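You operate a simulated robot arm through the tools that you are given. There is no shell and no other tool. Be economical: measure what you need, move in short steps, check, and stop when the job is done.

You run a simulated two-armed robot. Do the job below in one go: nothing can be reset, and whatever is moved stays where it is left.

Task
Pick up the green brown-rim cone with one hand, pass it to the other hand and put it on the second rack shelf from the bottom.

The check looks at the end state, three seconds after you hand in, the way a careful person would. Anything else that was tipped, shoved, dropped, spilled or broken makes it a failure.

Robot
Two 6-joint arms with two-finger grippers on one trunk, on a base that drives. Base frame: it is fixed to the floor where the robot stands at the start and does not move with it; the origin is under the middle of the robot, x ahead of it, y to its left, z up; the surface under the hand at the start is at about z = 840. Lengths are in mm, angles in rad, forces in N, time in s.
The left shoulder is at the start at [60, 142, 763], the right one opposite. With the tool pointing down near the work surface each hand reaches from about 100 to 680 mm from the robot's upright axis, wherever it stands, measured 20 degrees to its own side. Places, roughly: second rack shelf [1300, -400, 500]. Payload 2.45 kg a hand.
The tool frame of a hand sits at the grasp point between the pads (the TCP): z along the fingers, y along the line on which they close. The tips reach 26 mm beyond it. The gripper opens to 96 mm. The gripper's body begins 69 mm behind the TCP.
Orientation is that of the tool frame in the base frame, as a unit quaternion [x, y, z, w]. With the fingers straight down and closing along the base's y, the tool's x points along the base's -x, its y along +y and its z along -z.

Tools
- The arms move only by the tool arm_command. It takes "left_deltas", "right_deltas" or both (then of equal length, played together; a hand with none holds still); each is text: rows parted by semicolons, each of 7 numbers parted by spaces: the shift along the tool's x, y, z in mm, then the turn, a rotation vector about the tool's x, y, z in rad, then the closure, from 0 (fully open) to 1 (shut). In form: dx dy dz rx ry rz fingers; .... A call has 1 to 20 rows; each row is the pose to reach, as a shift and turn from the pose commanded when the call began, along the tool's axes at that moment. Each row takes 0.2 s and may step no farther than 50 mm and 0.15 rad from the row before; otherwise, or with a gripper value out of range, the whole call is refused. A pose out of reach is approached as far as the arm can. The call stops where the force on the tool passes 40 N (or 10 N more than at its start, if that is more) or the arm is blocked; 0.2 s more then pass. The fingers move at their own pace and stop on an object; they squeeze with about 21 N. The grip force told is the motor's: it shows also when the fingers shut on nothing. Time passes only in rows, and 0.2 s behind the last, so rows that repeat a pose let the fingers close. It gives the time, the measured TCP pose, the force on the tool (base axes), the opening and the grip force at its end, in the units of the frame above (readings bear some noise), with the torque about the TCP (base axes, N m) and any sound that the robot's microphone picked up.
- Cameras (640 x 400 px; columns grow to the right, rows downward): "scene" is now at [147.3, -4.5, 1388.9]; the picture's right is [-0.03, -1.00, 0.00], its down [-0.57, 0.02, -0.82] and it looks along [0.82, -0.02, -0.57] (base axes); focal length 290 px, centre (320, 200). "left" rides on the left gripper at [82, -3, -98] in its tool frame; the picture's right is [0.04, 1.00, 0.00], its down [-0.73, 0.03, -0.68] and it looks along [-0.68, 0.03, 0.73] (tool axes); focal length 256 px, centre (320, 200). "right" rides on the right gripper at [82, 3, -98] in its tool frame; the picture's right is [-0.04, 1.00, 0.00], its down [-0.73, -0.03, -0.68] and it looks along [-0.68, -0.03, 0.73] (tool axes); focal length 256 px, centre (320, 200). There is no depth. A picture from a camera that has moved, and an enlarged one, comes with that camera's place and axes in the base frame and with its lens.
- grab_frame(camera): a new picture of that camera. No time passes.
- move_column(by): slides the trunk up (or, below 0, down) by that many mm; the arms and the scene camera ride with it, the base frame stays. It gives what a move gives, with no picture.
- drive_base(legs): drives the robot by 1 to 6 legs, each [ahead, turn to the left] in mm and rad, along the robot's own axes; the way and the turn of a leg run together, so that a leg with both is an arc; at most 1500 mm and 3.142 rad a leg. The arms and the cameras ride along, it lands a little off, and it stops where it bumps. It gives what a move gives.
- pan_tilt(pan, tilt): turns the head with the scene camera to pan (to the left, within 1.501 rad either way) and tilt (down, from -0.506 to 1.204), counted from straight ahead of the robot. It gives what a move gives.
- close_up(camera, box): a new picture of the part [left, top, right, bottom] of that camera's present view, enlarged. No time passes.
- hand_in(): hands the job in; it is judged then, once.

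Work in short steps. Places have to be worked out from the pictures, the camera data and where the tool is seen: move nearer, look again, correct. Check each grasp and each placing, and mend what went wrong. You have 120 turns and 92 pictures in all, those below and enlarged ones among them. Open the grippers and draw the arms clear of the work before you hand the job in, unless the task says otherwise; then end with one line.

The tools are called by a JSON object that holds its "method" and its "body". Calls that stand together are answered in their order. arm_command: Moves the arms, as the interface text tells. Its arguments: {"type":"object","properties":{"left_deltas":{"type":"string"},"right_deltas":{"type":"string"}},"required":[]} The other tools are called the same way: move_column (by) slides the trunk up or down; drive_base (legs) drives the base; pan_tilt (pan, tilt) turns the head that bears the scene camera; grab_frame (camera) takes a picture; close_up (camera, box) takes an enlarged picture of a part of a camera's view; hand_in () hands the job in.

At the start:

```text
time_s: 0.0
left_tool_pos: [418.9, 141.8, 1152.4]
left_tcp_rot: [0.003, 1.0, 0.0, 0.001]
left_contact_force: [0.2, -0.5, -0.3]
left_moment: [0.02, 0.02, 0.0]
left_gripper_width: 96.2
left_gripper_force: 0.0
right_tool_pos: [461.4, -198.9, 1090.7]
right_tcp_rot: [0.003, 1.0, 0.0, 0.0]
right_contact_force: [0.9, -0.1, 0.9]
right_moment: [0.02, 0.01, 0.01]
right_gripper_width: 96.2
right_gripper_force: 0.1
trunk travel left (down, up): [-389.0, 201.0]
robot x, y, heading: [-1.6, 0.7, -0.001]
head pan, tilt: [-0.026, 0.611]
```

scene: 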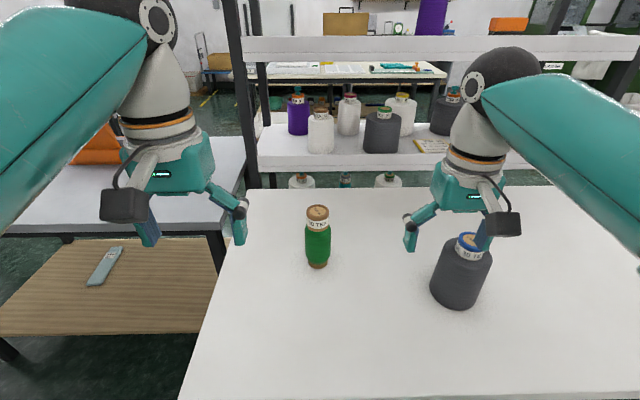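
right: 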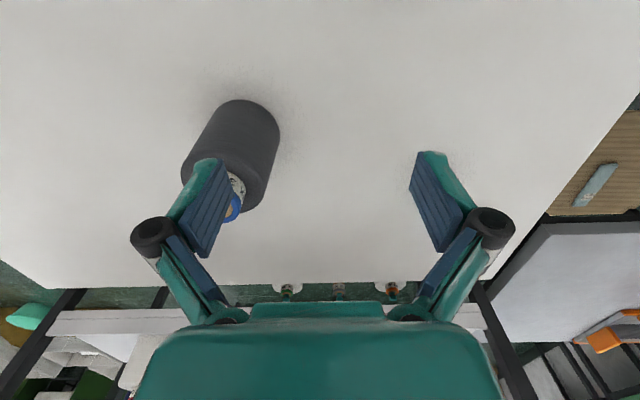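
left: 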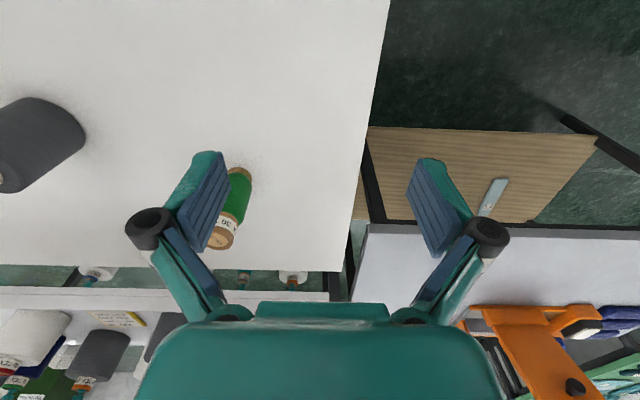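

The green cone stands near x≈665, y≈-10 on the table. I'll look more closely at it and at the rack first.

{"method": "close_up", "body": {"camera": "scene", "box": [220, 60, 540, 280]}}

{"method": "pan_tilt", "body": {"pan": -0.4, "tilt": 0.35}}

{"method": "grab_frame", "body": {"camera": "scene"}}

```text
1.82 times, centred on (380, 170) of scene
camera zoom: at [147.3, -4.5, 1388.9], right [-0.03, -1.0, 0.0], down [-0.57, 0.02, -0.82], along [0.82, -0.02, -0.57], focal length 527 px, centre (211, 254)
```

zoom: 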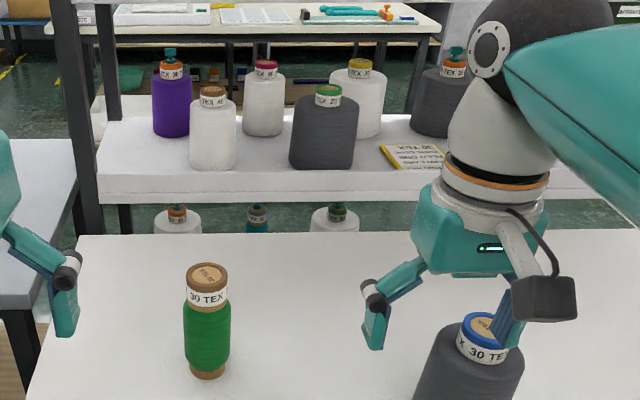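

```text
time_s: 0.8
left_tool_pos: [419.1, 140.9, 1153.2]
left_tcp_rot: [0.003, 1.0, 0.001, 0.0]
left_contact_force: [-0.4, -0.2, 0.2]
left_moment: [0.01, 0.02, -0.04]
left_gripper_width: 95.8
left_gripper_force: 0.0
right_tool_pos: [461.8, -198.4, 1091.1]
right_tcp_rot: [0.003, 1.0, 0.0, 0.0]
right_contact_force: [-0.7, 0.3, 0.5]
right_moment: [0.0, 0.0, -0.01]
right_gripper_width: 96.1
right_gripper_force: 0.1
trunk travel left (down, up): [-389.0, 201.0]
robot x, y, heading: [-1.9, -3.3, 0.001]
head pan, tilt: [-0.4, 0.351]
```

```text
87 pictures are left
camera scene: at [145.1, -38.3, 1412.4], right [-0.39, -0.92, 0.0], down [-0.32, 0.13, -0.94], along [0.86, -0.36, -0.34], focal length 290 px, centre (320, 200)
```

scene: 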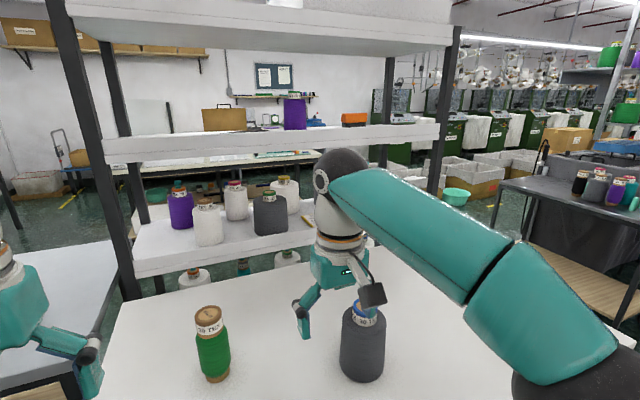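

The rack stands behind the table with its second shelf below table height, so I need a way round. I'll look to the right and left for clear floor.

{"method": "pan_tilt", "body": {"pan": -1.2, "tilt": 0.45}}

{"method": "grab_frame", "body": {"camera": "scene"}}

{"method": "pan_tilt", "body": {"pan": 1.0, "tilt": 0.45}}

{"method": "grab_frame", "body": {"camera": "scene"}}

```text
time_s: 2.0
left_tool_pos: [419.3, 140.8, 1151.2]
left_tcp_rot: [0.003, 1.0, 0.0, 0.002]
left_contact_force: [-0.2, 0.6, 0.3]
left_moment: [-0.05, 0.0, 0.0]
left_gripper_width: 95.8
left_gripper_force: 0.0
right_tool_pos: [459.4, -198.3, 1091.9]
right_tcp_rot: [0.002, 1.0, 0.0, 0.0]
right_contact_force: [0.0, 0.3, 0.2]
right_moment: [0.03, 0.01, -0.04]
right_gripper_width: 96.1
right_gripper_force: 0.0
trunk travel left (down, up): [-389.0, 201.0]
robot x, y, heading: [1.2, -3.4, -0.002]
head pan, tilt: [-1.201, 0.45]
```

```text
86 pictures are left
camera scene: at [92.5, -87.8, 1403.3], right [-0.93, -0.36, 0.0], down [-0.16, 0.41, -0.9], along [0.33, -0.84, -0.44], focal length 290 px, centre (320, 200)
```

scene: 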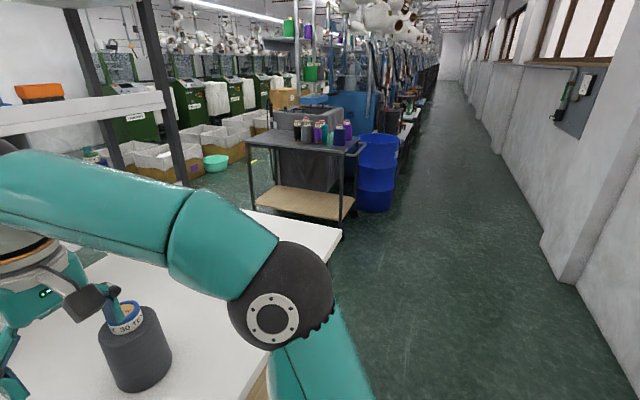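

```text
time_s: 4.0
left_tool_pos: [417.7, 140.4, 1151.5]
left_tcp_rot: [0.003, 1.0, 0.0, 0.0]
left_contact_force: [0.1, 0.3, 0.0]
left_moment: [0.01, 0.0, 0.06]
left_gripper_width: 96.1
left_gripper_force: 0.1
right_tool_pos: [460.9, -198.2, 1090.8]
right_tcp_rot: [0.003, 1.0, 0.0, 0.0]
right_contact_force: [-0.4, 0.3, -0.5]
right_moment: [-0.03, 0.0, 0.04]
right_gripper_width: 95.9
right_gripper_force: 0.1
trunk travel left (down, up): [-389.0, 201.0]
robot x, y, heading: [-1.3, 0.3, -0.002]
head pan, tilt: [1.0, 0.45]
```

```text
85 pictures are left
camera scene: at [109.0, 75.2, 1403.3], right [0.84, -0.54, 0.0], down [-0.24, -0.37, -0.9], along [0.49, 0.76, -0.44], focal length 290 px, centre (320, 200)
```

scene: 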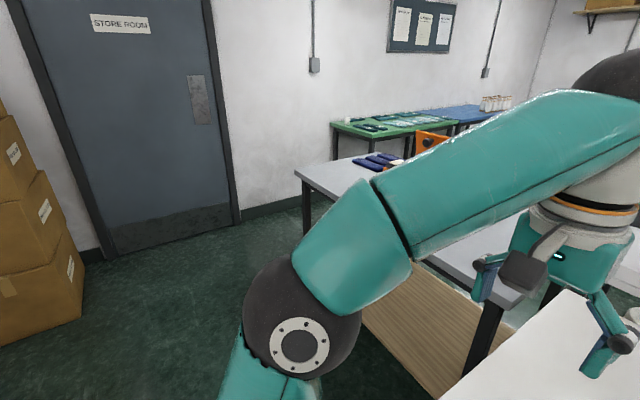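

The table spans about x 350–1018 and y -960 to 180, with open floor on its right, so I can reach the rack's right end that way. The cone is about 60 mm wide and 169 mm tall, at about (654, -10). I'll bring the left hand over it, rolled 90° so that its camera is out of the way for the handover, and point the head back.

{"method": "arm_command", "body": {"left_deltas": "-21 -14 6 0 0 0.143 0;-43 -28 13 0 0 0.286 0;-64 -41 19 0 0 0.428 0;-85 -55 25 0 0 0.571 0;-107 -69 32 0 0 0.714 0;-128 -83 38 0 0 0.857 0;-150 -97 45 0 0 1.0 0;-171 -110 51 0 0 1.142 0;-192 -124 58 0 0 1.285 0;-214 -138 65 0 0 1.428 0;-235 -152 72 0 0 1.571 0;-235 -152 72 0 0 1.571 0"}}

{"method": "pan_tilt", "body": {"pan": 0.0, "tilt": 0.7}}

{"method": "grab_frame", "body": {"camera": "scene"}}

{"method": "grab_frame", "body": {"camera": "left"}}

```text
time_s: 6.7
left_tool_pos: [547.4, 19.7, 1030.5]
left_tcp_rot: [0.68, 0.733, 0.001, 0.0]
left_contact_force: [-0.8, 0.6, 0.3]
left_moment: [0.0, 0.0, 0.02]
left_gripper_width: 96.1
left_gripper_force: 0.2
left hand out of reach, approached as far as the arm can: row 2, 3, 4, 5, 6, 7, 8, 9, 10, 11, 12
right_tool_pos: [460.9, -200.0, 1091.3]
right_tcp_rot: [0.002, 1.0, 0.0, 0.0]
right_contact_force: [0.1, 0.6, 0.9]
right_moment: [0.01, 0.02, -0.03]
right_gripper_width: 96.0
right_gripper_force: 0.2
trunk travel left (down, up): [-389.0, 201.0]
robot x, y, heading: [2.9, -0.1, 0.003]
head pan, tilt: [1.0, 0.45]
```

```text
time_s: 7.9
left_tool_pos: [548.9, 22.0, 1029.6]
left_tcp_rot: [0.679, 0.734, 0.002, 0.0]
left_contact_force: [-0.1, -0.1, 0.1]
left_moment: [-0.02, -0.02, 0.04]
left_gripper_width: 96.0
left_gripper_force: 0.0
right_tool_pos: [460.0, -198.1, 1091.2]
right_tcp_rot: [0.002, 1.0, -0.001, 0.0]
right_contact_force: [0.1, 0.7, -1.0]
right_moment: [-0.04, 0.02, -0.01]
right_gripper_width: 95.8
right_gripper_force: 0.0
trunk travel left (down, up): [-389.0, 201.0]
robot x, y, heading: [2.3, 0.4, 0.004]
head pan, tilt: [0.0, 0.7]
```

```text
84 pictures are left
camera scene: at [144.4, -2.1, 1381.1], right [0.0, -1.0, 0.0], down [-0.64, 0.0, -0.76], along [0.76, 0.0, -0.64], focal length 290 px, centre (320, 200)
```

scene: 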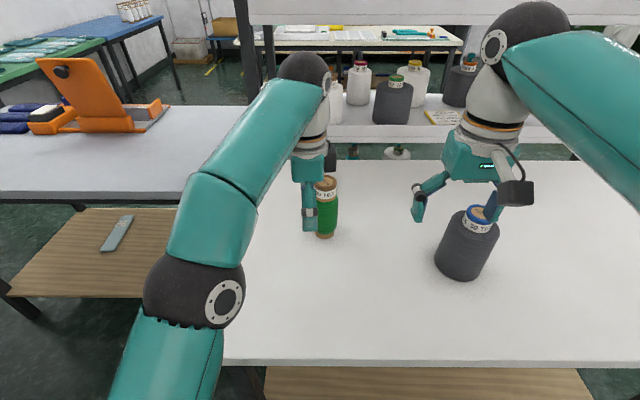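

```text
83 pictures are left
camera left: at [537.2, 101.4, 1127.9], right [0.99, 0.12, 0.0], down [0.08, -0.73, 0.68], along [0.08, -0.67, -0.73], focal length 256 px, centre (320, 200)
```

left: 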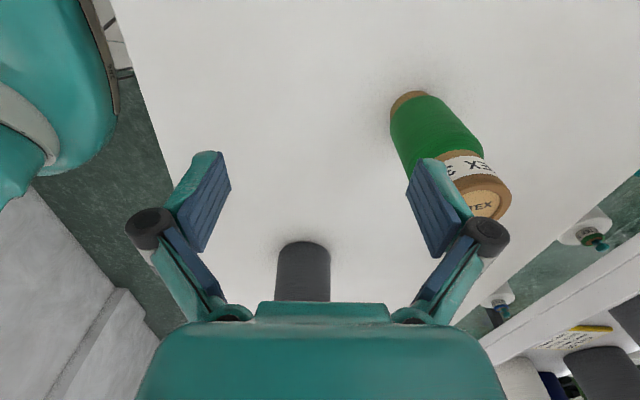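

At this height the left arm falls about 100 mm short, because the shoulder is too low. I'll raise the trunk to bring the shoulder nearer to wrist height.

{"method": "move_column", "body": {"by": 195}}

```text
time_s: 10.1
left_tool_pos: [549.4, 20.9, 1223.3]
left_tcp_rot: [0.679, 0.734, 0.0, 0.001]
left_contact_force: [-0.4, 0.1, 0.6]
left_moment: [-0.02, 0.01, 0.05]
left_gripper_width: 96.1
left_gripper_force: 0.1
right_tool_pos: [461.5, -199.4, 1285.9]
right_tcp_rot: [0.003, 1.0, 0.0, -0.001]
right_contact_force: [-0.6, 0.5, -0.5]
right_moment: [-0.01, 0.01, -0.05]
right_gripper_width: 96.0
right_gripper_force: 0.0
trunk travel left (down, up): [-584.0, 6.0]
robot x, y, heading: [-1.0, -1.5, -0.0]
head pan, tilt: [0.0, 0.7]
```

I'll send a null row to see which pose the deltas are counted from.

{"method": "arm_command", "body": {"left_deltas": "0 0 0 0 0 0 0;0 0 0 0 0 0 0"}}

```text
time_s: 10.7
left_tool_pos: [549.2, 19.4, 1225.2]
left_tcp_rot: [0.679, 0.734, 0.002, 0.0]
left_contact_force: [0.3, 0.8, -0.7]
left_moment: [-0.02, -0.01, 0.03]
left_gripper_width: 95.9
left_gripper_force: 0.1
right_tool_pos: [460.5, -199.7, 1284.8]
right_tcp_rot: [0.002, 1.0, 0.0, -0.001]
right_contact_force: [-0.9, -0.1, 0.6]
right_moment: [-0.03, 0.0, 0.02]
right_gripper_width: 95.8
right_gripper_force: 0.1
trunk travel left (down, up): [-584.0, 6.0]
robot x, y, heading: [1.3, 0.6, -0.004]
head pan, tilt: [0.0, 0.7]
```

Deltas count from the pose actually reached. I'll move above the cone, to about (653, -5, 1080).

{"method": "arm_command", "body": {"left_deltas": "-8 25 36 0 0 0.03 0;-16 51 72 0 0 0.05 0;-25 76 108 0 0 0.078 0;-33 102 144 0 0 0.078 0;-33 102 144 0 0 0.078 0"}}

{"method": "grab_frame", "body": {"camera": "left"}}

{"method": "grab_frame", "body": {"camera": "scene"}}

```text
time_s: 11.8
left_tool_pos: [613.5, 2.8, 1096.2]
left_tcp_rot: [0.707, 0.707, 0.001, 0.0]
left_contact_force: [-0.9, 0.6, 0.0]
left_moment: [0.01, 0.04, 0.03]
left_gripper_width: 96.0
left_gripper_force: 0.1
left hand out of reach, approached as far as the arm can: row 2, 3, 4, 5
right_tool_pos: [460.7, -198.6, 1286.6]
right_tcp_rot: [0.002, 1.0, 0.0, 0.001]
right_contact_force: [-0.5, -1.1, -0.6]
right_moment: [-0.01, 0.02, -0.02]
right_gripper_width: 95.9
right_gripper_force: 0.0
trunk travel left (down, up): [-584.0, 6.0]
robot x, y, heading: [3.1, -1.4, 0.001]
head pan, tilt: [0.0, 0.7]
```

```text
82 pictures are left
camera left: at [609.0, 83.6, 1193.6], right [1.0, 0.04, 0.0], down [0.03, -0.73, 0.68], along [0.03, -0.68, -0.73], focal length 256 px, centre (320, 200)
```

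left: 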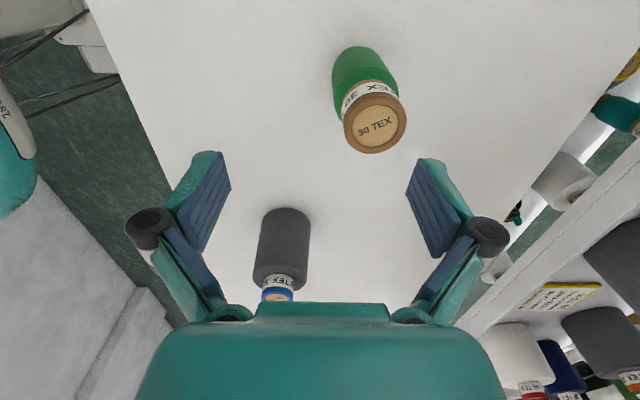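

```text
81 pictures are left
camera scene: at [144.5, -2.3, 1576.1], right [0.0, -1.0, 0.0], down [-0.64, 0.0, -0.76], along [0.76, 0.0, -0.64], focal length 290 px, centre (320, 200)
```

scene: 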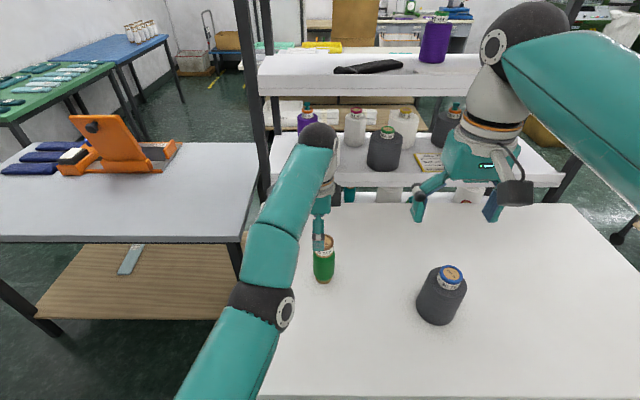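

The hand is still about 40 mm short; the cone is at about (655, -6). I'll look down to see how much room the base has before the table.

{"method": "pan_tilt", "body": {"pan": 0.0, "tilt": 1.2}}

{"method": "grab_frame", "body": {"camera": "scene"}}

```text
time_s: 12.8
left_tool_pos: [613.6, 1.0, 1096.2]
left_tcp_rot: [0.707, 0.707, 0.002, 0.0]
left_contact_force: [0.2, 1.3, 0.4]
left_moment: [-0.01, 0.01, -0.04]
left_gripper_width: 95.7
left_gripper_force: 0.0
right_tool_pos: [460.8, -199.0, 1286.9]
right_tcp_rot: [0.003, 1.0, 0.0, 0.0]
right_contact_force: [0.6, 0.1, 0.8]
right_moment: [0.0, 0.0, -0.04]
right_gripper_width: 96.1
right_gripper_force: 0.0
trunk travel left (down, up): [-584.0, 6.0]
robot x, y, heading: [-0.7, -0.9, 0.007]
head pan, tilt: [0.0, 1.201]
```

```text
80 pictures are left
camera scene: at [115.6, -2.2, 1540.2], right [0.0, -1.0, 0.0], down [-0.93, 0.0, -0.36], along [0.36, 0.0, -0.93], focal length 290 px, centre (320, 200)
```

scene: 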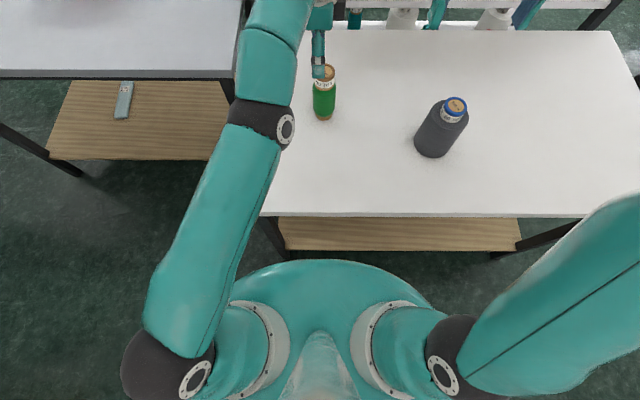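

The floor in front of the torso is clear and the table edge is about 350 mm from the axis. A small 50 mm drive forward should be safe and put the hand over the cone.

{"method": "drive_base", "body": {"legs": [[50, 0]]}}

{"method": "grab_frame", "body": {"camera": "left"}}

```text
time_s: 13.7
left_tool_pos: [665.8, 3.0, 1093.4]
left_tcp_rot: [0.708, 0.706, 0.0, -0.001]
left_contact_force: [1.0, 1.0, -0.7]
left_moment: [0.0, 0.05, 0.04]
left_gripper_width: 96.0
left_gripper_force: 0.1
right_tool_pos: [514.6, -198.8, 1284.6]
right_tcp_rot: [0.003, 1.0, 0.001, -0.002]
right_contact_force: [0.2, 1.1, -0.3]
right_moment: [0.04, 0.04, -0.02]
right_gripper_width: 96.0
right_gripper_force: 0.0
trunk travel left (down, up): [-584.0, 6.0]
robot x, y, heading: [47.9, -0.6, -0.004]
head pan, tilt: [0.0, 1.201]
```

```text
79 pictures are left
camera left: at [661.3, 83.9, 1192.2], right [1.0, 0.04, 0.0], down [0.03, -0.73, 0.68], along [0.03, -0.68, -0.73], focal length 256 px, centre (320, 200)
```

left: 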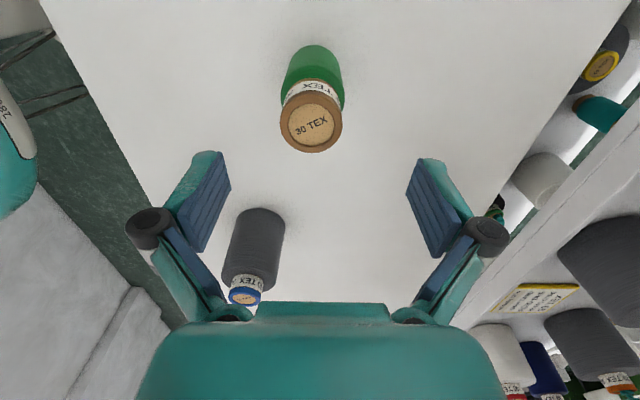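

The cone top is centred at about (658, -7). I'll centre over it and descend with the fingers straddling the top to TCP z≈982.

{"method": "arm_command", "body": {"left_deltas": "-10 -8 15 0 0 0 0;-10 -8 40 0 0 0 0;-10 -8 65 0 0 0 0;-10 -8 90 0 0 0 0;-10 -8 111 0 0 0 0;-10 -8 111 0 0 0 0"}}

{"method": "grab_frame", "body": {"camera": "left"}}

{"method": "close_up", "body": {"camera": "scene", "box": [220, 0, 420, 140]}}

```text
time_s: 15.1
left_tool_pos: [681.5, -16.6, 1000.9]
left_tcp_rot: [0.707, 0.707, -0.001, -0.001]
left_contact_force: [0.3, -0.3, 0.2]
left_moment: [0.0, 0.0, -0.01]
left_gripper_width: 96.2
left_gripper_force: 0.1
left hand out of reach, approached as far as the arm can: row 1, 2, 3, 4, 5, 6
right_tool_pos: [510.7, -198.7, 1286.2]
right_tcp_rot: [0.002, 1.0, 0.001, -0.001]
right_contact_force: [0.2, -0.3, 0.4]
right_moment: [-0.01, -0.04, 0.03]
right_gripper_width: 96.1
right_gripper_force: 0.2
trunk travel left (down, up): [-584.0, 6.0]
robot x, y, heading: [50.6, 1.8, 0.003]
head pan, tilt: [0.0, 1.201]
```

```text
78 pictures are left
camera left: at [677.5, 63.9, 1100.2], right [1.0, 0.04, 0.0], down [0.03, -0.73, 0.68], along [0.03, -0.68, -0.74], focal length 256 px, centre (320, 200)
```

left: 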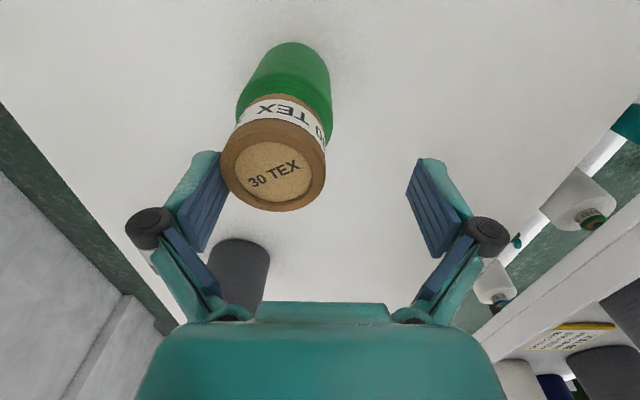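

```text
2.86 times, centred on (320, 70) of scene
camera zoom: at [165.3, -2.1, 1540.1], right [0.0, -1.0, 0.0], down [-0.93, 0.0, -0.36], along [0.36, 0.0, -0.93], focal length 828 px, centre (320, 571)
```

zoom: 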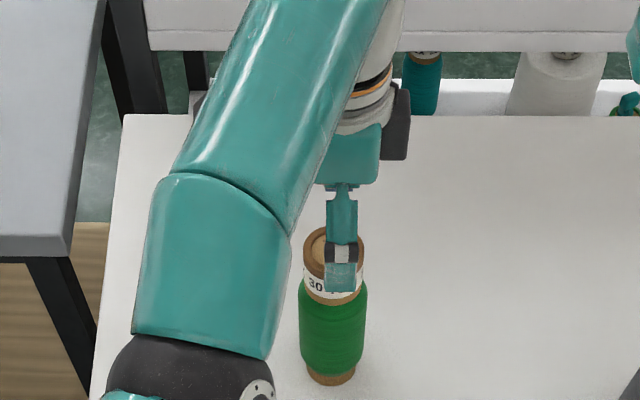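

The hand came to x≈681, so the delta base had probably stayed at an unreached pose. I'll send a null row to find out what is commanded now.

{"method": "arm_command", "body": {"left_deltas": "0 0 0 0 0 0 0"}}

```text
time_s: 15.5
left_tool_pos: [682.7, -17.3, 1001.0]
left_tcp_rot: [0.708, 0.706, 0.0, -0.002]
left_contact_force: [-0.5, -0.5, -0.6]
left_moment: [-0.02, 0.02, -0.03]
left_gripper_width: 95.8
left_gripper_force: 0.0
right_tool_pos: [511.6, -198.3, 1286.9]
right_tcp_rot: [0.002, 1.0, 0.0, -0.001]
right_contact_force: [0.0, -0.7, 0.2]
right_moment: [-0.02, 0.04, 0.0]
right_gripper_width: 95.9
right_gripper_force: 0.1
trunk travel left (down, up): [-584.0, 6.0]
robot x, y, heading: [45.5, -0.5, 0.003]
head pan, tilt: [0.0, 1.201]
```

No reach flag this time. I'll step back in x by 23 mm and +10 mm in y, at the same height.

{"method": "arm_command", "body": {"left_deltas": "3 -8 0 0 0 0 0;10 -23 0 0 0 0 0;10 -23 0 0 0 0 0"}}

```text
time_s: 16.3
left_tool_pos: [682.4, -17.1, 1003.6]
left_tcp_rot: [0.708, 0.707, 0.001, -0.001]
left_contact_force: [0.1, -0.5, -1.4]
left_moment: [0.0, 0.03, -0.01]
left_gripper_width: 95.9
left_gripper_force: 0.0
left hand out of reach, approached as far as the arm can: row 1, 2, 3
right_tool_pos: [510.8, -199.6, 1287.5]
right_tcp_rot: [0.002, 1.0, 0.0, -0.001]
right_contact_force: [0.2, 0.8, 1.0]
right_moment: [0.02, -0.02, -0.02]
right_gripper_width: 96.1
right_gripper_force: 0.0
trunk travel left (down, up): [-584.0, 6.0]
robot x, y, heading: [52.3, 3.3, -0.001]
head pan, tilt: [0.0, 1.201]
```

The readings fit a commanded pose still sitting out at about (777, -35, 1020). I'll shift by the full difference, without changing height, to bring the command back in reach near (658, -9).

{"method": "arm_command", "body": {"left_deltas": "7 -45 0 0 0 0 0;14 -90 0 0 0 0 0;22 -119 0 0 0 0 0;22 -119 0 0 0 0 0"}}

{"method": "grab_frame", "body": {"camera": "left"}}

```text
time_s: 17.3
left_tool_pos: [678.5, -24.2, 1011.9]
left_tcp_rot: [0.707, 0.707, 0.0, -0.002]
left_contact_force: [0.6, 0.3, 0.8]
left_moment: [0.0, -0.03, 0.03]
left_gripper_width: 95.8
left_gripper_force: 0.0
left hand out of reach, approached as far as the arm can: row 1, 2, 3, 4
right_tool_pos: [510.5, -197.1, 1286.2]
right_tcp_rot: [0.003, 1.0, -0.001, -0.001]
right_contact_force: [0.5, -0.2, -0.5]
right_moment: [-0.04, -0.02, -0.04]
right_gripper_width: 96.1
right_gripper_force: 0.1
trunk travel left (down, up): [-584.0, 6.0]
robot x, y, heading: [53.8, -2.6, 0.002]
head pan, tilt: [0.0, 1.201]
```

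```text
76 pictures are left
camera left: at [673.1, 57.4, 1110.0], right [1.0, 0.04, 0.0], down [0.03, -0.73, 0.68], along [0.03, -0.68, -0.74], focal length 256 px, centre (320, 200)
```

left: 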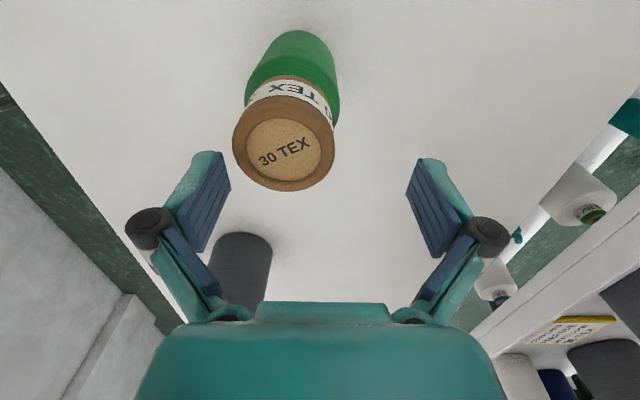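

It is still out of reach. I'll command back toward the shoulder and up until the flag clears; the tips rise clear of the cone's top.

{"method": "arm_command", "body": {"left_deltas": "0 0 -40 0 0 0 0;5 -20 -60 0 0 0 0;11 -40 -60 0 0 0 0;17 -60 -60 0 0 0 0;22 -80 -60 0 0 0 0;28 -100 -60 0 0 0 0;33 -120 -60 0 0 0 0;39 -140 -60 0 0 0 0"}}

```text
time_s: 19.1
left_tool_pos: [660.3, -22.0, 1075.2]
left_tcp_rot: [0.708, 0.706, 0.001, -0.001]
left_contact_force: [-0.4, 0.1, 0.1]
left_moment: [0.01, -0.01, -0.01]
left_gripper_width: 96.0
left_gripper_force: 0.1
left hand out of reach, approached as far as the arm can: row 1, 2, 3, 4, 5, 6, 7, 8
right_tool_pos: [511.1, -198.4, 1286.6]
right_tcp_rot: [0.003, 1.0, 0.0, -0.001]
right_contact_force: [0.9, 0.4, -0.1]
right_moment: [0.02, 0.05, -0.02]
right_gripper_width: 95.9
right_gripper_force: 0.0
trunk travel left (down, up): [-584.0, 6.0]
robot x, y, heading: [50.9, -2.1, 0.002]
head pan, tilt: [0.0, 1.201]
```

I'll keep pulling the command back until it comes within reach.

{"method": "arm_command", "body": {"left_deltas": "6 -20 0 0 0 0 0;11 -40 0 0 0 0 0;17 -60 0 0 0 0 0;22 -80 0 0 0 0 0;28 -100 0 0 0 0 0;33 -120 0 0 0 0 0;39 -140 0 0 0 0 0;44 -160 0 0 0 0 0;50 -180 0 0 0 0 0"}}

```text
time_s: 21.1
left_tool_pos: [660.7, -21.3, 1076.1]
left_tcp_rot: [0.708, 0.706, 0.0, 0.0]
left_contact_force: [0.1, -0.3, 0.3]
left_moment: [0.0, -0.01, -0.02]
left_gripper_width: 96.1
left_gripper_force: 0.1
left hand out of reach, approached as far as the arm can: row 1, 2, 3, 4, 5, 6, 7, 8, 9
right_tool_pos: [510.6, -197.7, 1285.6]
right_tcp_rot: [0.002, 1.0, 0.0, -0.001]
right_contact_force: [0.0, 0.7, 0.2]
right_moment: [-0.02, 0.0, -0.02]
right_gripper_width: 96.0
right_gripper_force: 0.0
trunk travel left (down, up): [-584.0, 6.0]
robot x, y, heading: [48.3, -3.6, 0.002]
head pan, tilt: [0.0, 1.201]
```

The pattern fits a fully stretched arm: tangential motion works, but straight inward moves stick. I'll break out with a combined sideways, upward and inward move plus some roll, well clear of the cone.

{"method": "arm_command", "body": {"left_deltas": "20 -10 -30 0 0 -0.1 0;40 -25 -50 0 0 -0.2 0;65 -45 -70 0 0 -0.3 0;90 -65 -90 0 0 -0.4 0;115 -90 -110 0 0 -0.5 0;140 -115 -125 0 0 -0.6 0;165 -140 -140 0 0 -0.7 0;190 -165 -150 0 0 -0.8 0;200 -180 -150 0 0 -0.8 0"}}

```text
time_s: 23.1
left_tool_pos: [478.0, 174.7, 1226.0]
left_tcp_rot: [0.376, 0.927, 0.002, 0.001]
left_contact_force: [-0.5, 0.1, -0.4]
left_moment: [-0.03, -0.04, 0.01]
left_gripper_width: 96.1
left_gripper_force: 0.0
left hand out of reach, approached as far as the arm can: row 1, 2, 3, 4, 5
right_tool_pos: [508.1, -198.2, 1287.7]
right_tcp_rot: [0.003, 1.0, 0.0, 0.001]
right_contact_force: [0.2, 1.2, 0.1]
right_moment: [0.01, -0.04, 0.04]
right_gripper_width: 96.0
right_gripper_force: 0.0
trunk travel left (down, up): [-584.0, 6.0]
robot x, y, heading: [51.3, -2.3, -0.004]
head pan, tilt: [0.0, 1.201]
```

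The arm is free again. Before driving any closer I'll roll the left hand so its camera looks back at the robot's base and shows the gap to the table.

{"method": "arm_command", "body": {"left_deltas": "20 0 0 0 0 0.15 0;40 0 0 0 0 0.3 0;60 0 0 0 0 0.45 0;80 0 0 0 0 0.6 0;100 0 0 0 0 0.75 0;100 0 0 0 0 0.9 0;100 0 0 0 0 1.05 0;100 0 0 0 0 1.2 0;100 0 0 0 0 1.35 0;100 0 0 0 0 1.5 0;100 0 0 0 0 1.65 0;100 0 0 0 0 1.8 0"}}

{"method": "grab_frame", "body": {"camera": "left"}}

```text
time_s: 25.7
left_tool_pos: [408.7, 244.1, 1224.1]
left_tcp_rot: [0.96, 0.279, 0.001, 0.0]
left_contact_force: [0.2, 0.0, 0.2]
left_moment: [-0.03, 0.0, -0.02]
left_gripper_width: 96.1
left_gripper_force: 0.0
right_tool_pos: [510.8, -199.1, 1287.3]
right_tcp_rot: [0.003, 1.0, 0.0, -0.001]
right_contact_force: [-0.2, -0.3, -0.5]
right_moment: [0.02, -0.02, -0.01]
right_gripper_width: 95.9
right_gripper_force: 0.0
trunk travel left (down, up): [-584.0, 6.0]
robot x, y, heading: [50.3, 1.1, 0.002]
head pan, tilt: [0.0, 1.201]
```

```text
75 pictures are left
camera left: at [474.0, 290.8, 1322.9], right [0.57, -0.82, 0.0], down [-0.6, -0.42, 0.68], along [-0.56, -0.39, -0.74], focal length 256 px, centre (320, 200)
```

left: 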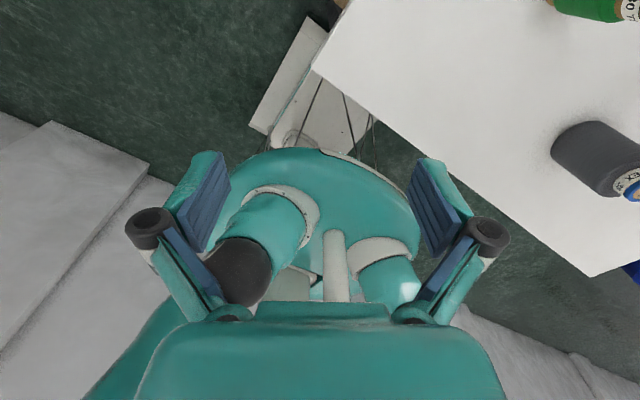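

The base front is already close to the table leg, so I won't drive any closer. Vertical reach at the cone is just enough as long as I stay low, so I'll move to an in-reach point at (600, 20, 1120) with the 90° roll.

{"method": "arm_command", "body": {"left_deltas": "5 36 13 0 0 -0.126 0;10 73 26 0 0 -0.251 0;15 109 39 0 0 -0.377 0;20 145 52 0 0 -0.503 0;26 182 65 0 0 -0.628 0;31 218 78 0 0 -0.754 0;36 255 91 0 0 -0.88 0;41 291 104 0 0 -1.005 0;41 291 104 0 0 -1.005 0"}}

```text
time_s: 27.7
left_tool_pos: [600.7, 21.9, 1119.9]
left_tcp_rot: [0.705, 0.709, 0.001, 0.001]
left_contact_force: [0.0, -0.7, 0.0]
left_moment: [-0.03, -0.01, 0.0]
left_gripper_width: 96.1
left_gripper_force: 0.1
right_tool_pos: [511.7, -197.7, 1286.7]
right_tcp_rot: [0.002, 1.0, 0.0, 0.0]
right_contact_force: [-1.3, -0.6, 0.2]
right_moment: [0.0, -0.03, -0.01]
right_gripper_width: 96.0
right_gripper_force: 0.1
trunk travel left (down, up): [-584.0, 6.0]
robot x, y, heading: [53.1, 2.0, 0.002]
head pan, tilt: [0.0, 1.201]
```

In position. Now to (657, -7, 1055), dropping as I extend so the target stays reachable.

{"method": "arm_command", "body": {"left_deltas": "-5 10 40 0 0 0 0;-15 28 60 0 0 0 0;-29 56 65 0 0 0 0;-29 56 65 0 0 0 0"}}

{"method": "grab_frame", "body": {"camera": "left"}}

```text
time_s: 28.7
left_tool_pos: [656.0, -6.2, 1056.4]
left_tcp_rot: [0.706, 0.708, 0.001, 0.001]
left_contact_force: [1.0, -0.7, 0.5]
left_moment: [0.0, -0.02, -0.01]
left_gripper_width: 95.8
left_gripper_force: 0.0
right_tool_pos: [510.0, -198.7, 1285.9]
right_tcp_rot: [0.002, 1.0, 0.0, 0.0]
right_contact_force: [1.2, 0.3, 0.2]
right_moment: [0.0, -0.03, 0.02]
right_gripper_width: 96.1
right_gripper_force: 0.0
trunk travel left (down, up): [-584.0, 6.0]
robot x, y, heading: [51.9, -2.1, -0.001]
head pan, tilt: [0.0, 1.201]
```

```text
74 pictures are left
camera left: at [650.8, 74.2, 1154.7], right [1.0, 0.04, 0.0], down [0.03, -0.73, 0.68], along [0.03, -0.68, -0.73], focal length 256 px, centre (320, 200)
```

left: 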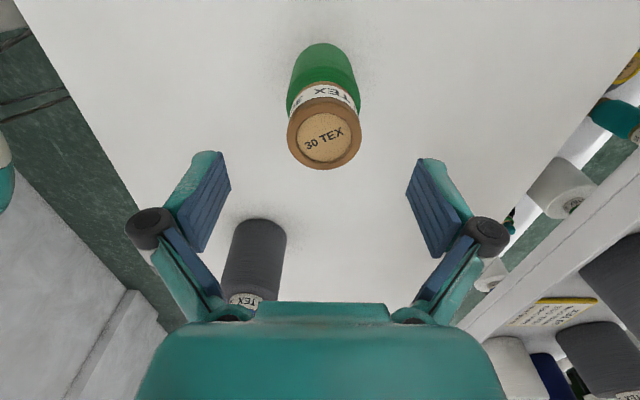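

In reach, with the cone centred between the fingers at about (657, -8). I'll descend to TCP z≈982 and close.

{"method": "arm_command", "body": {"left_deltas": "-2 1 25 0 0 0 0;-2 1 50 0 0 0 0;-2 1 74 0 0 0 0;-2 1 74 0 0 0 0"}}

{"method": "grab_frame", "body": {"camera": "left"}}

{"method": "close_up", "body": {"camera": "scene", "box": [220, 0, 420, 140]}}

```text
time_s: 29.7
left_tool_pos: [656.6, -9.9, 980.7]
left_tcp_rot: [0.706, 0.708, 0.002, 0.0]
left_contact_force: [0.2, 1.5, 0.1]
left_moment: [0.01, 0.0, 0.02]
left_gripper_width: 96.2
left_gripper_force: 0.1
right_tool_pos: [510.4, -199.2, 1286.0]
right_tcp_rot: [0.003, 1.0, 0.0, 0.0]
right_contact_force: [-0.4, 0.6, 0.8]
right_moment: [-0.02, -0.02, 0.01]
right_gripper_width: 96.0
right_gripper_force: 0.0
trunk travel left (down, up): [-584.0, 6.0]
robot x, y, heading: [54.9, -0.1, 0.006]
head pan, tilt: [0.0, 1.201]
```

```text
73 pictures are left
camera left: at [652.7, 71.9, 1080.3], right [1.0, 0.04, 0.0], down [0.03, -0.73, 0.68], along [0.03, -0.68, -0.73], focal length 256 px, centre (320, 200)
```

left: 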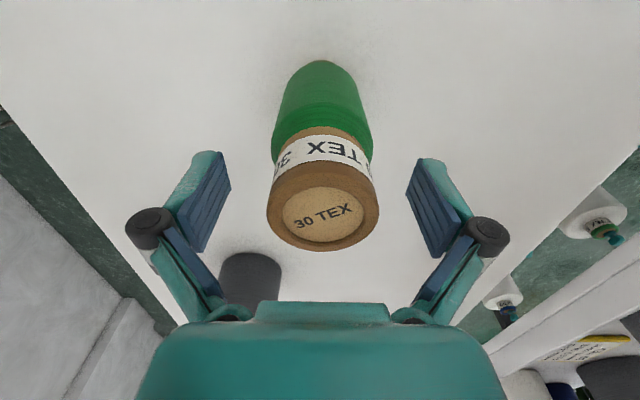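

```text
2.86 times, centred on (320, 70) of scene
camera zoom: at [165.0, -2.2, 1540.2], right [0.0, -1.0, 0.0], down [-0.93, 0.0, -0.36], along [0.36, 0.0, -0.93], focal length 828 px, centre (320, 571)
```

zoom: 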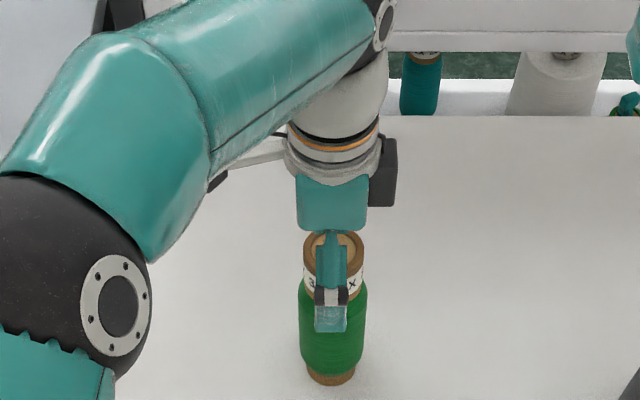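

The cone is centred, but the fingertips overlap the wider green yarn. I'll rise 15 mm so the pads grip the cap and label cleanly, which leaves the yarn body free for the other hand, and then close.

{"method": "arm_command", "body": {"left_deltas": "0 0 -15 0 0 0 0;0 0 -15 0 0 0 1;0 0 -15 0 0 0 1;0 0 -15 0 0 0 1;0 0 -15 0 0 0 1;0 0 -15 0 0 0 1"}}

{"method": "grab_frame", "body": {"camera": "left"}}

```text
time_s: 31.1
left_tool_pos: [658.9, -10.4, 997.1]
left_tcp_rot: [0.706, 0.708, 0.001, -0.001]
left_contact_force: [0.9, -0.3, 1.6]
left_moment: [0.04, -0.05, -0.03]
left_gripper_width: 48.6
left_gripper_force: 21.1
right_tool_pos: [511.2, -199.1, 1286.2]
right_tcp_rot: [0.003, 1.0, 0.0, -0.001]
right_contact_force: [0.5, 0.1, -0.4]
right_moment: [-0.01, 0.0, 0.01]
right_gripper_width: 96.1
right_gripper_force: 0.1
trunk travel left (down, up): [-584.0, 6.0]
robot x, y, heading: [53.6, -0.1, 0.0]
head pan, tilt: [0.0, 1.201]
```

```text
71 pictures are left
camera left: at [652.7, 71.7, 1095.5], right [1.0, 0.04, 0.0], down [0.03, -0.73, 0.68], along [0.03, -0.68, -0.73], focal length 256 px, centre (320, 200)
```

left: 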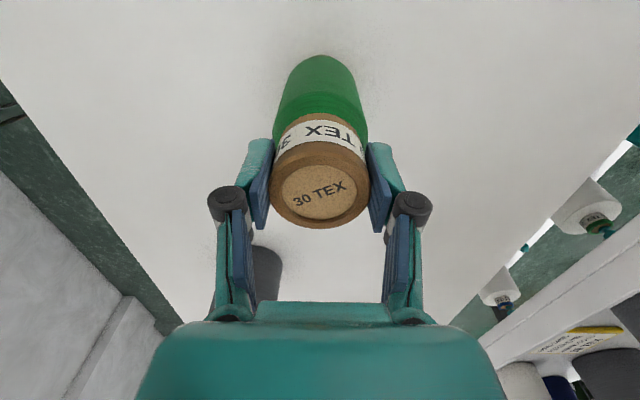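

The left hand grips the cap at 48.6 mm wide with 21 N. I'll lift and bring the cone back toward the robot to about (590, -60), with the base about 80 mm above the table.

{"method": "arm_command", "body": {"left_deltas": "0 0 -20 0 0 0 1;-5 -8 -40 0 0 0 1;-15 -22 -60 0 0 0 1;-30 -45 -72 0 0 0 1;-50 -69 -78 0 0 0 1;-50 -69 -78 0 0 0 1"}}

{"method": "pan_tilt", "body": {"pan": 0, "tilt": 0.9}}

{"method": "grab_frame", "body": {"camera": "scene"}}

```text
time_s: 32.5
left_tool_pos: [588.9, -59.6, 1073.4]
left_tcp_rot: [0.706, 0.709, 0.0, 0.0]
left_contact_force: [0.3, -0.7, -0.9]
left_moment: [0.04, 0.0, 0.02]
left_gripper_width: 48.7
left_gripper_force: 21.1
right_tool_pos: [511.0, -198.7, 1284.9]
right_tcp_rot: [0.003, 1.0, 0.0, -0.001]
right_contact_force: [0.2, 1.2, 0.4]
right_moment: [-0.04, -0.02, 0.02]
right_gripper_width: 96.0
right_gripper_force: 0.0
trunk travel left (down, up): [-584.0, 6.0]
robot x, y, heading: [48.5, -0.7, 0.003]
head pan, tilt: [0.0, 1.201]
```

```text
time_s: 33.3
left_tool_pos: [589.2, -59.9, 1072.5]
left_tcp_rot: [0.707, 0.707, 0.001, 0.0]
left_contact_force: [-1.7, 0.5, -0.9]
left_moment: [-0.02, -0.02, 0.03]
left_gripper_width: 48.7
left_gripper_force: 21.3
right_tool_pos: [511.4, -198.8, 1285.1]
right_tcp_rot: [0.002, 1.0, 0.0, -0.001]
right_contact_force: [-0.4, -0.2, 0.2]
right_moment: [0.03, 0.0, -0.02]
right_gripper_width: 96.0
right_gripper_force: 0.2
trunk travel left (down, up): [-584.0, 6.0]
robot x, y, heading: [51.7, -1.4, 0.0]
head pan, tilt: [0.0, 0.901]
```

```text
70 pictures are left
camera scene: at [185.0, -2.1, 1559.9], right [0.0, -1.0, 0.0], down [-0.78, 0.0, -0.62], along [0.62, 0.0, -0.78], focal length 290 px, centre (320, 200)
```

scene: 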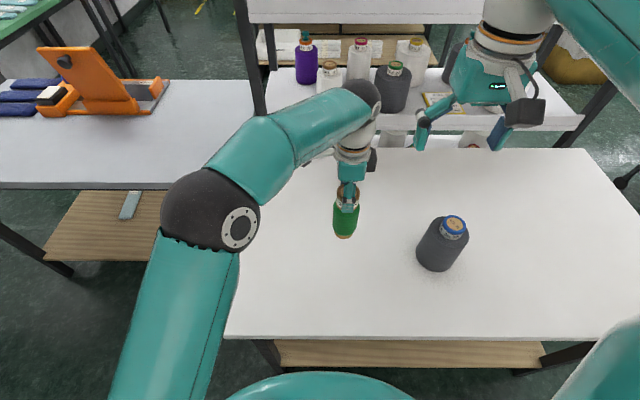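

The cone hangs upright. I'll tilt the right hand to point forward and 40° down, then bring it to a pre-grasp behind the cone's lower body.

{"method": "arm_command", "body": {"right_deltas": "12 0 10 0 -0.145 0 0;24 0 20 0 -0.29 0 0;36 0 30 0 -0.435 0 0;48 0 40 0 -0.58 0 0;60 0 50 0 -0.725 0 0;70 0 60 0 -0.87 0 0;65 15 95 0 -0.87 0 0;55 45 125 0 -0.87 0 0;45 75 155 0 -0.87 0 0;35 105 185 0 -0.87 0 0;25 125 215 0 -0.87 0 0;15 139 237 0 -0.87 0 0;15 139 237 0 -0.87 0 0"}}

{"method": "grab_frame", "body": {"camera": "scene"}}

{"method": "grab_frame", "body": {"camera": "right"}}

```text
time_s: 36.1
left_tool_pos: [587.5, -59.9, 1073.0]
left_tcp_rot: [0.706, 0.709, 0.001, 0.0]
left_contact_force: [-0.3, 0.2, -0.8]
left_moment: [0.01, 0.01, -0.01]
left_gripper_width: 48.6
left_gripper_force: 21.2
right_tool_pos: [495.0, -59.4, 1049.5]
right_tcp_rot: [0.002, 0.907, 0.0, 0.421]
right_contact_force: [-0.2, 0.3, 0.0]
right_moment: [0.01, 0.02, 0.04]
right_gripper_width: 96.4
right_gripper_force: 0.0
trunk travel left (down, up): [-584.0, 6.0]
robot x, y, heading: [46.5, 2.8, -0.0]
head pan, tilt: [0.0, 0.901]
```

```text
69 pictures are left
camera scene: at [184.1, -2.5, 1560.0], right [0.0, -1.0, 0.0], down [-0.78, 0.0, -0.62], along [0.62, 0.0, -0.78], focal length 290 px, centre (320, 200)
```

scene: 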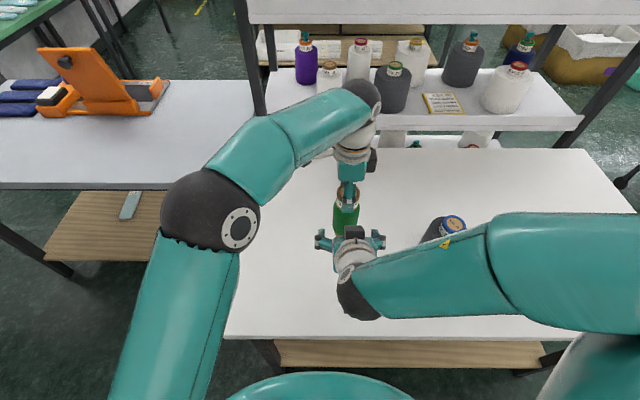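

```text
68 pictures are left
camera right: at [366.6, -56.0, 1050.0], right [0.03, 1.0, 0.03], down [-0.05, -0.03, 1.0], along [1.0, -0.03, 0.04], focal length 256 px, centre (320, 200)
```

right: 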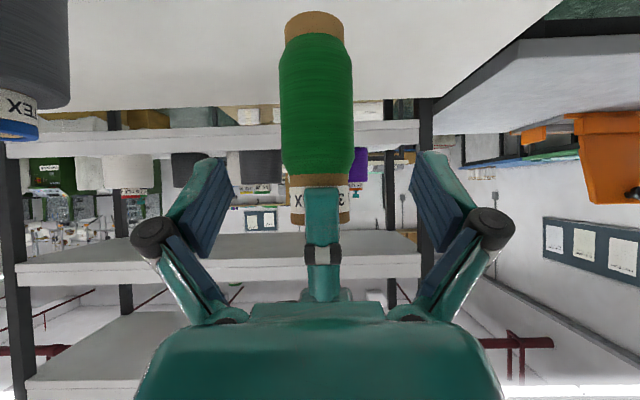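

The right camera shows the cone centred between the open fingers, with the yarn at z≈924–1033 and the left finger above it. I'll advance about 125 mm along the tool axis so the right fingers straddle the yarn near z≈966.

{"method": "arm_command", "body": {"right_deltas": "4 -1 35 0 0 0 0;4 -1 70 0 0 0 0;4 -1 100 0 0 0 0;4 -1 125 0 0 0 0;4 -1 125 0 0 0 0"}}

{"method": "grab_frame", "body": {"camera": "right"}}

{"method": "close_up", "body": {"camera": "scene", "box": [260, 100, 460, 330]}}

```text
time_s: 37.3
left_tool_pos: [588.7, -60.2, 1076.6]
left_tcp_rot: [0.705, 0.709, 0.002, 0.002]
left_contact_force: [11.9, 1.9, 10.9]
left_moment: [0.11, 0.1, -0.08]
left_gripper_width: 48.7
left_gripper_force: 21.0
right_tool_pos: [587.4, -61.2, 963.7]
right_tcp_rot: [0.002, 0.909, -0.001, 0.418]
right_contact_force: [-12.9, -1.9, -11.1]
right_moment: [0.18, -1.46, 0.13]
right_gripper_width: 95.8
right_gripper_force: 0.1
trunk travel left (down, up): [-584.0, 6.0]
robot x, y, heading: [47.1, -4.9, 0.003]
head pan, tilt: [0.0, 0.901]
```

```text
67 pictures are left
camera right: at [458.2, -58.1, 965.2], right [0.03, 1.0, 0.03], down [-0.04, -0.03, 1.0], along [1.0, -0.03, 0.04], focal length 256 px, centre (320, 200)
```

right: 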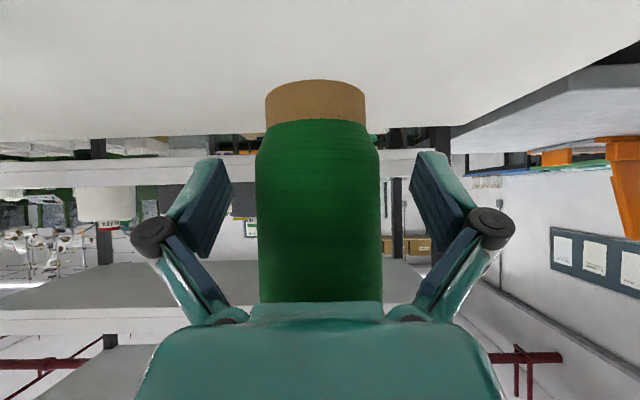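

```text
1.74 times, centred on (360, 215) of scene
camera zoom: at [184.2, -2.4, 1560.0], right [0.0, -1.0, 0.0], down [-0.78, 0.0, -0.62], along [0.62, 0.0, -0.78], focal length 504 px, centre (250, 174)
```

zoom: 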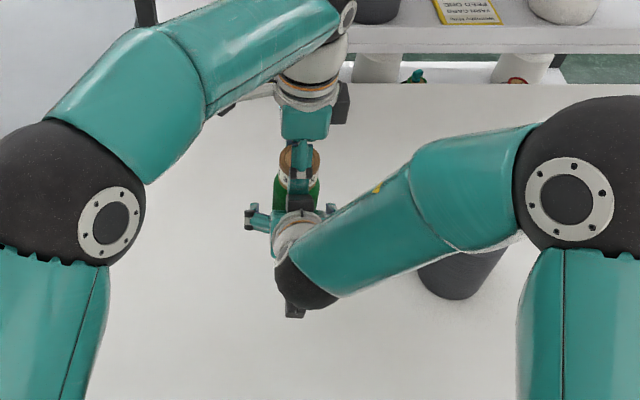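

The right palm is pressing lightly (about 13 N) against the left fingertip or the cone above. I'll back off about 10 mm in x and lower slightly to clear it.

{"method": "arm_command", "body": {"right_deltas": "5 0 -8 0 0 0 0;11 0 -8 0 0 0 0;11 0 -6 0 0 0 0"}}

{"method": "grab_frame", "body": {"camera": "left"}}

```text
time_s: 38.1
left_tool_pos: [588.7, -60.4, 1072.4]
left_tcp_rot: [0.706, 0.709, 0.001, 0.0]
left_contact_force: [-0.4, 0.2, -1.2]
left_moment: [0.01, -0.02, -0.03]
left_gripper_width: 49.0
left_gripper_force: 21.1
right_tool_pos: [577.7, -61.6, 961.6]
right_tcp_rot: [0.002, 0.906, 0.0, 0.422]
right_contact_force: [0.3, 0.9, -0.5]
right_moment: [0.01, 0.0, 0.03]
right_gripper_width: 95.8
right_gripper_force: 0.0
trunk travel left (down, up): [-584.0, 6.0]
robot x, y, heading: [52.1, -3.4, 0.0]
head pan, tilt: [0.0, 0.901]
```

```text
65 pictures are left
camera left: at [583.5, 21.2, 1172.0], right [1.0, 0.04, 0.0], down [0.03, -0.73, 0.68], along [0.03, -0.68, -0.74], focal length 256 px, centre (320, 200)
```

left: 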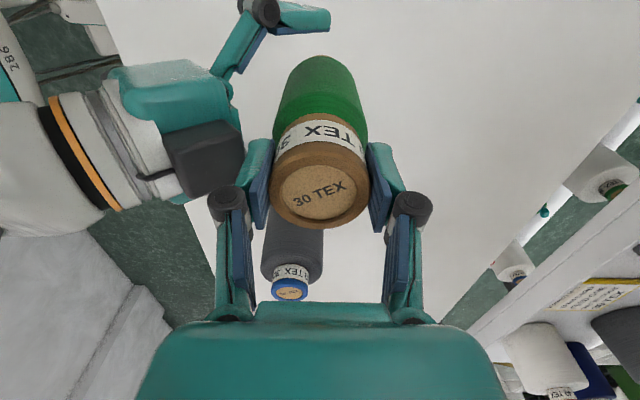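

Contact is gone and the cone hasn't moved. Closing the right hand on the yarn.

{"method": "arm_command", "body": {"right_deltas": "0 0 0 0 0 0 0.6;0 0 0 0 0 0 1;0 0 0 0 0 0 1;0 0 0 0 0 0 1;0 0 0 0 0 0 1"}}

{"method": "grab_frame", "body": {"camera": "right"}}

```text
time_s: 39.3
left_tool_pos: [590.4, -57.7, 1073.5]
left_tcp_rot: [0.706, 0.709, 0.002, -0.001]
left_contact_force: [3.7, 7.1, -5.4]
left_moment: [0.68, -0.21, -0.21]
left_gripper_width: 48.9
left_gripper_force: 20.7
right_tool_pos: [577.3, -62.2, 960.4]
right_tcp_rot: [0.002, 0.907, -0.001, 0.42]
right_contact_force: [-2.5, -7.3, 5.0]
right_moment: [0.19, -0.12, 0.16]
right_gripper_width: 61.4
right_gripper_force: 20.6
trunk travel left (down, up): [-584.0, 6.0]
robot x, y, heading: [50.7, 3.3, -0.001]
head pan, tilt: [0.0, 0.901]
```

```text
64 pictures are left
camera right: at [448.6, -57.7, 961.9], right [0.03, 1.0, 0.03], down [-0.05, -0.03, 1.0], along [1.0, -0.03, 0.04], focal length 256 px, centre (320, 200)
```

right: 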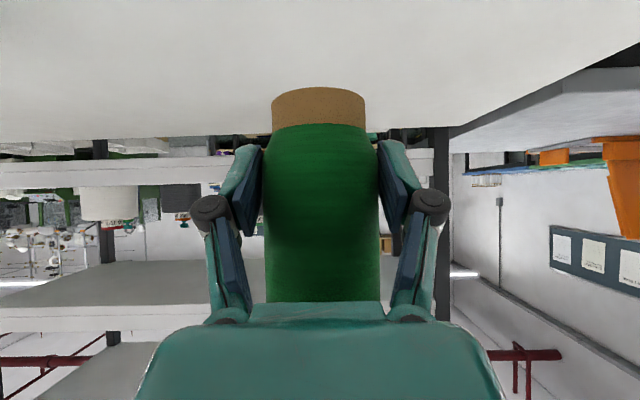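

The right hand grips the yarn at 61 mm with 21 N. I'll open the left hand and raise it straight off, then move it left.

{"method": "arm_command", "body": {"left_deltas": "0 0 0 0 0 0 0.3;0 0 0 0 0 0 0;0 0 0 0 0 0 0;0 0 -30 0 0 0 0;0 0 -60 0 0 0 0;20 -5 -85 0 0 0 0;60 -15 -100 0 0 0 0;100 -30 -110 0 0 0 0;140 -50 -115 0 0 0 0;180 -75 -115 0 0 0 0;180 -75 -115 0 0 0 0"}}

{"method": "grab_frame", "body": {"camera": "right"}}

{"method": "grab_frame", "body": {"camera": "scene"}}

```text
time_s: 41.7
left_tool_pos: [515.2, 119.8, 1190.7]
left_tcp_rot: [0.706, 0.708, 0.0, -0.001]
left_contact_force: [-0.1, 0.1, -0.4]
left_moment: [0.0, 0.02, -0.01]
left_gripper_width: 96.0
left_gripper_force: 0.1
right_tool_pos: [578.0, -62.3, 959.1]
right_tcp_rot: [0.002, 0.907, -0.001, 0.421]
right_contact_force: [0.4, -0.2, -0.6]
right_moment: [-0.01, 0.04, -0.01]
right_gripper_width: 61.5
right_gripper_force: 20.8
trunk travel left (down, up): [-584.0, 6.0]
robot x, y, heading: [53.0, 0.8, -0.0]
head pan, tilt: [0.0, 0.901]
```

```text
63 pictures are left
camera right: at [449.1, -58.1, 961.4], right [0.03, 1.0, 0.03], down [-0.04, -0.03, 1.0], along [1.0, -0.03, 0.04], focal length 256 px, centre (320, 200)
```

right: 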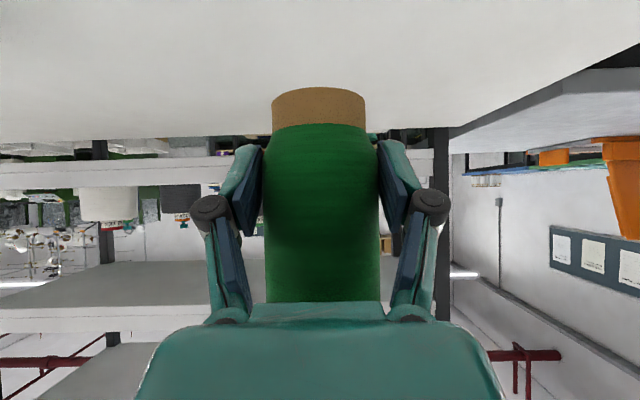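

```text
62 pictures are left
camera scene: at [186.0, -2.9, 1559.8], right [0.0, -1.0, 0.0], down [-0.78, 0.0, -0.62], along [0.62, 0.0, -0.78], focal length 290 px, centre (320, 200)
```

scene: 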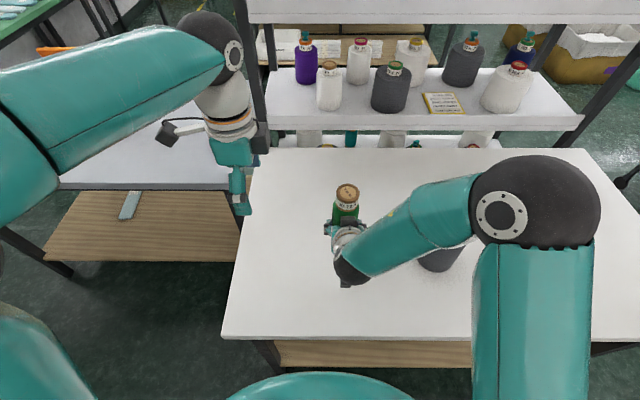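

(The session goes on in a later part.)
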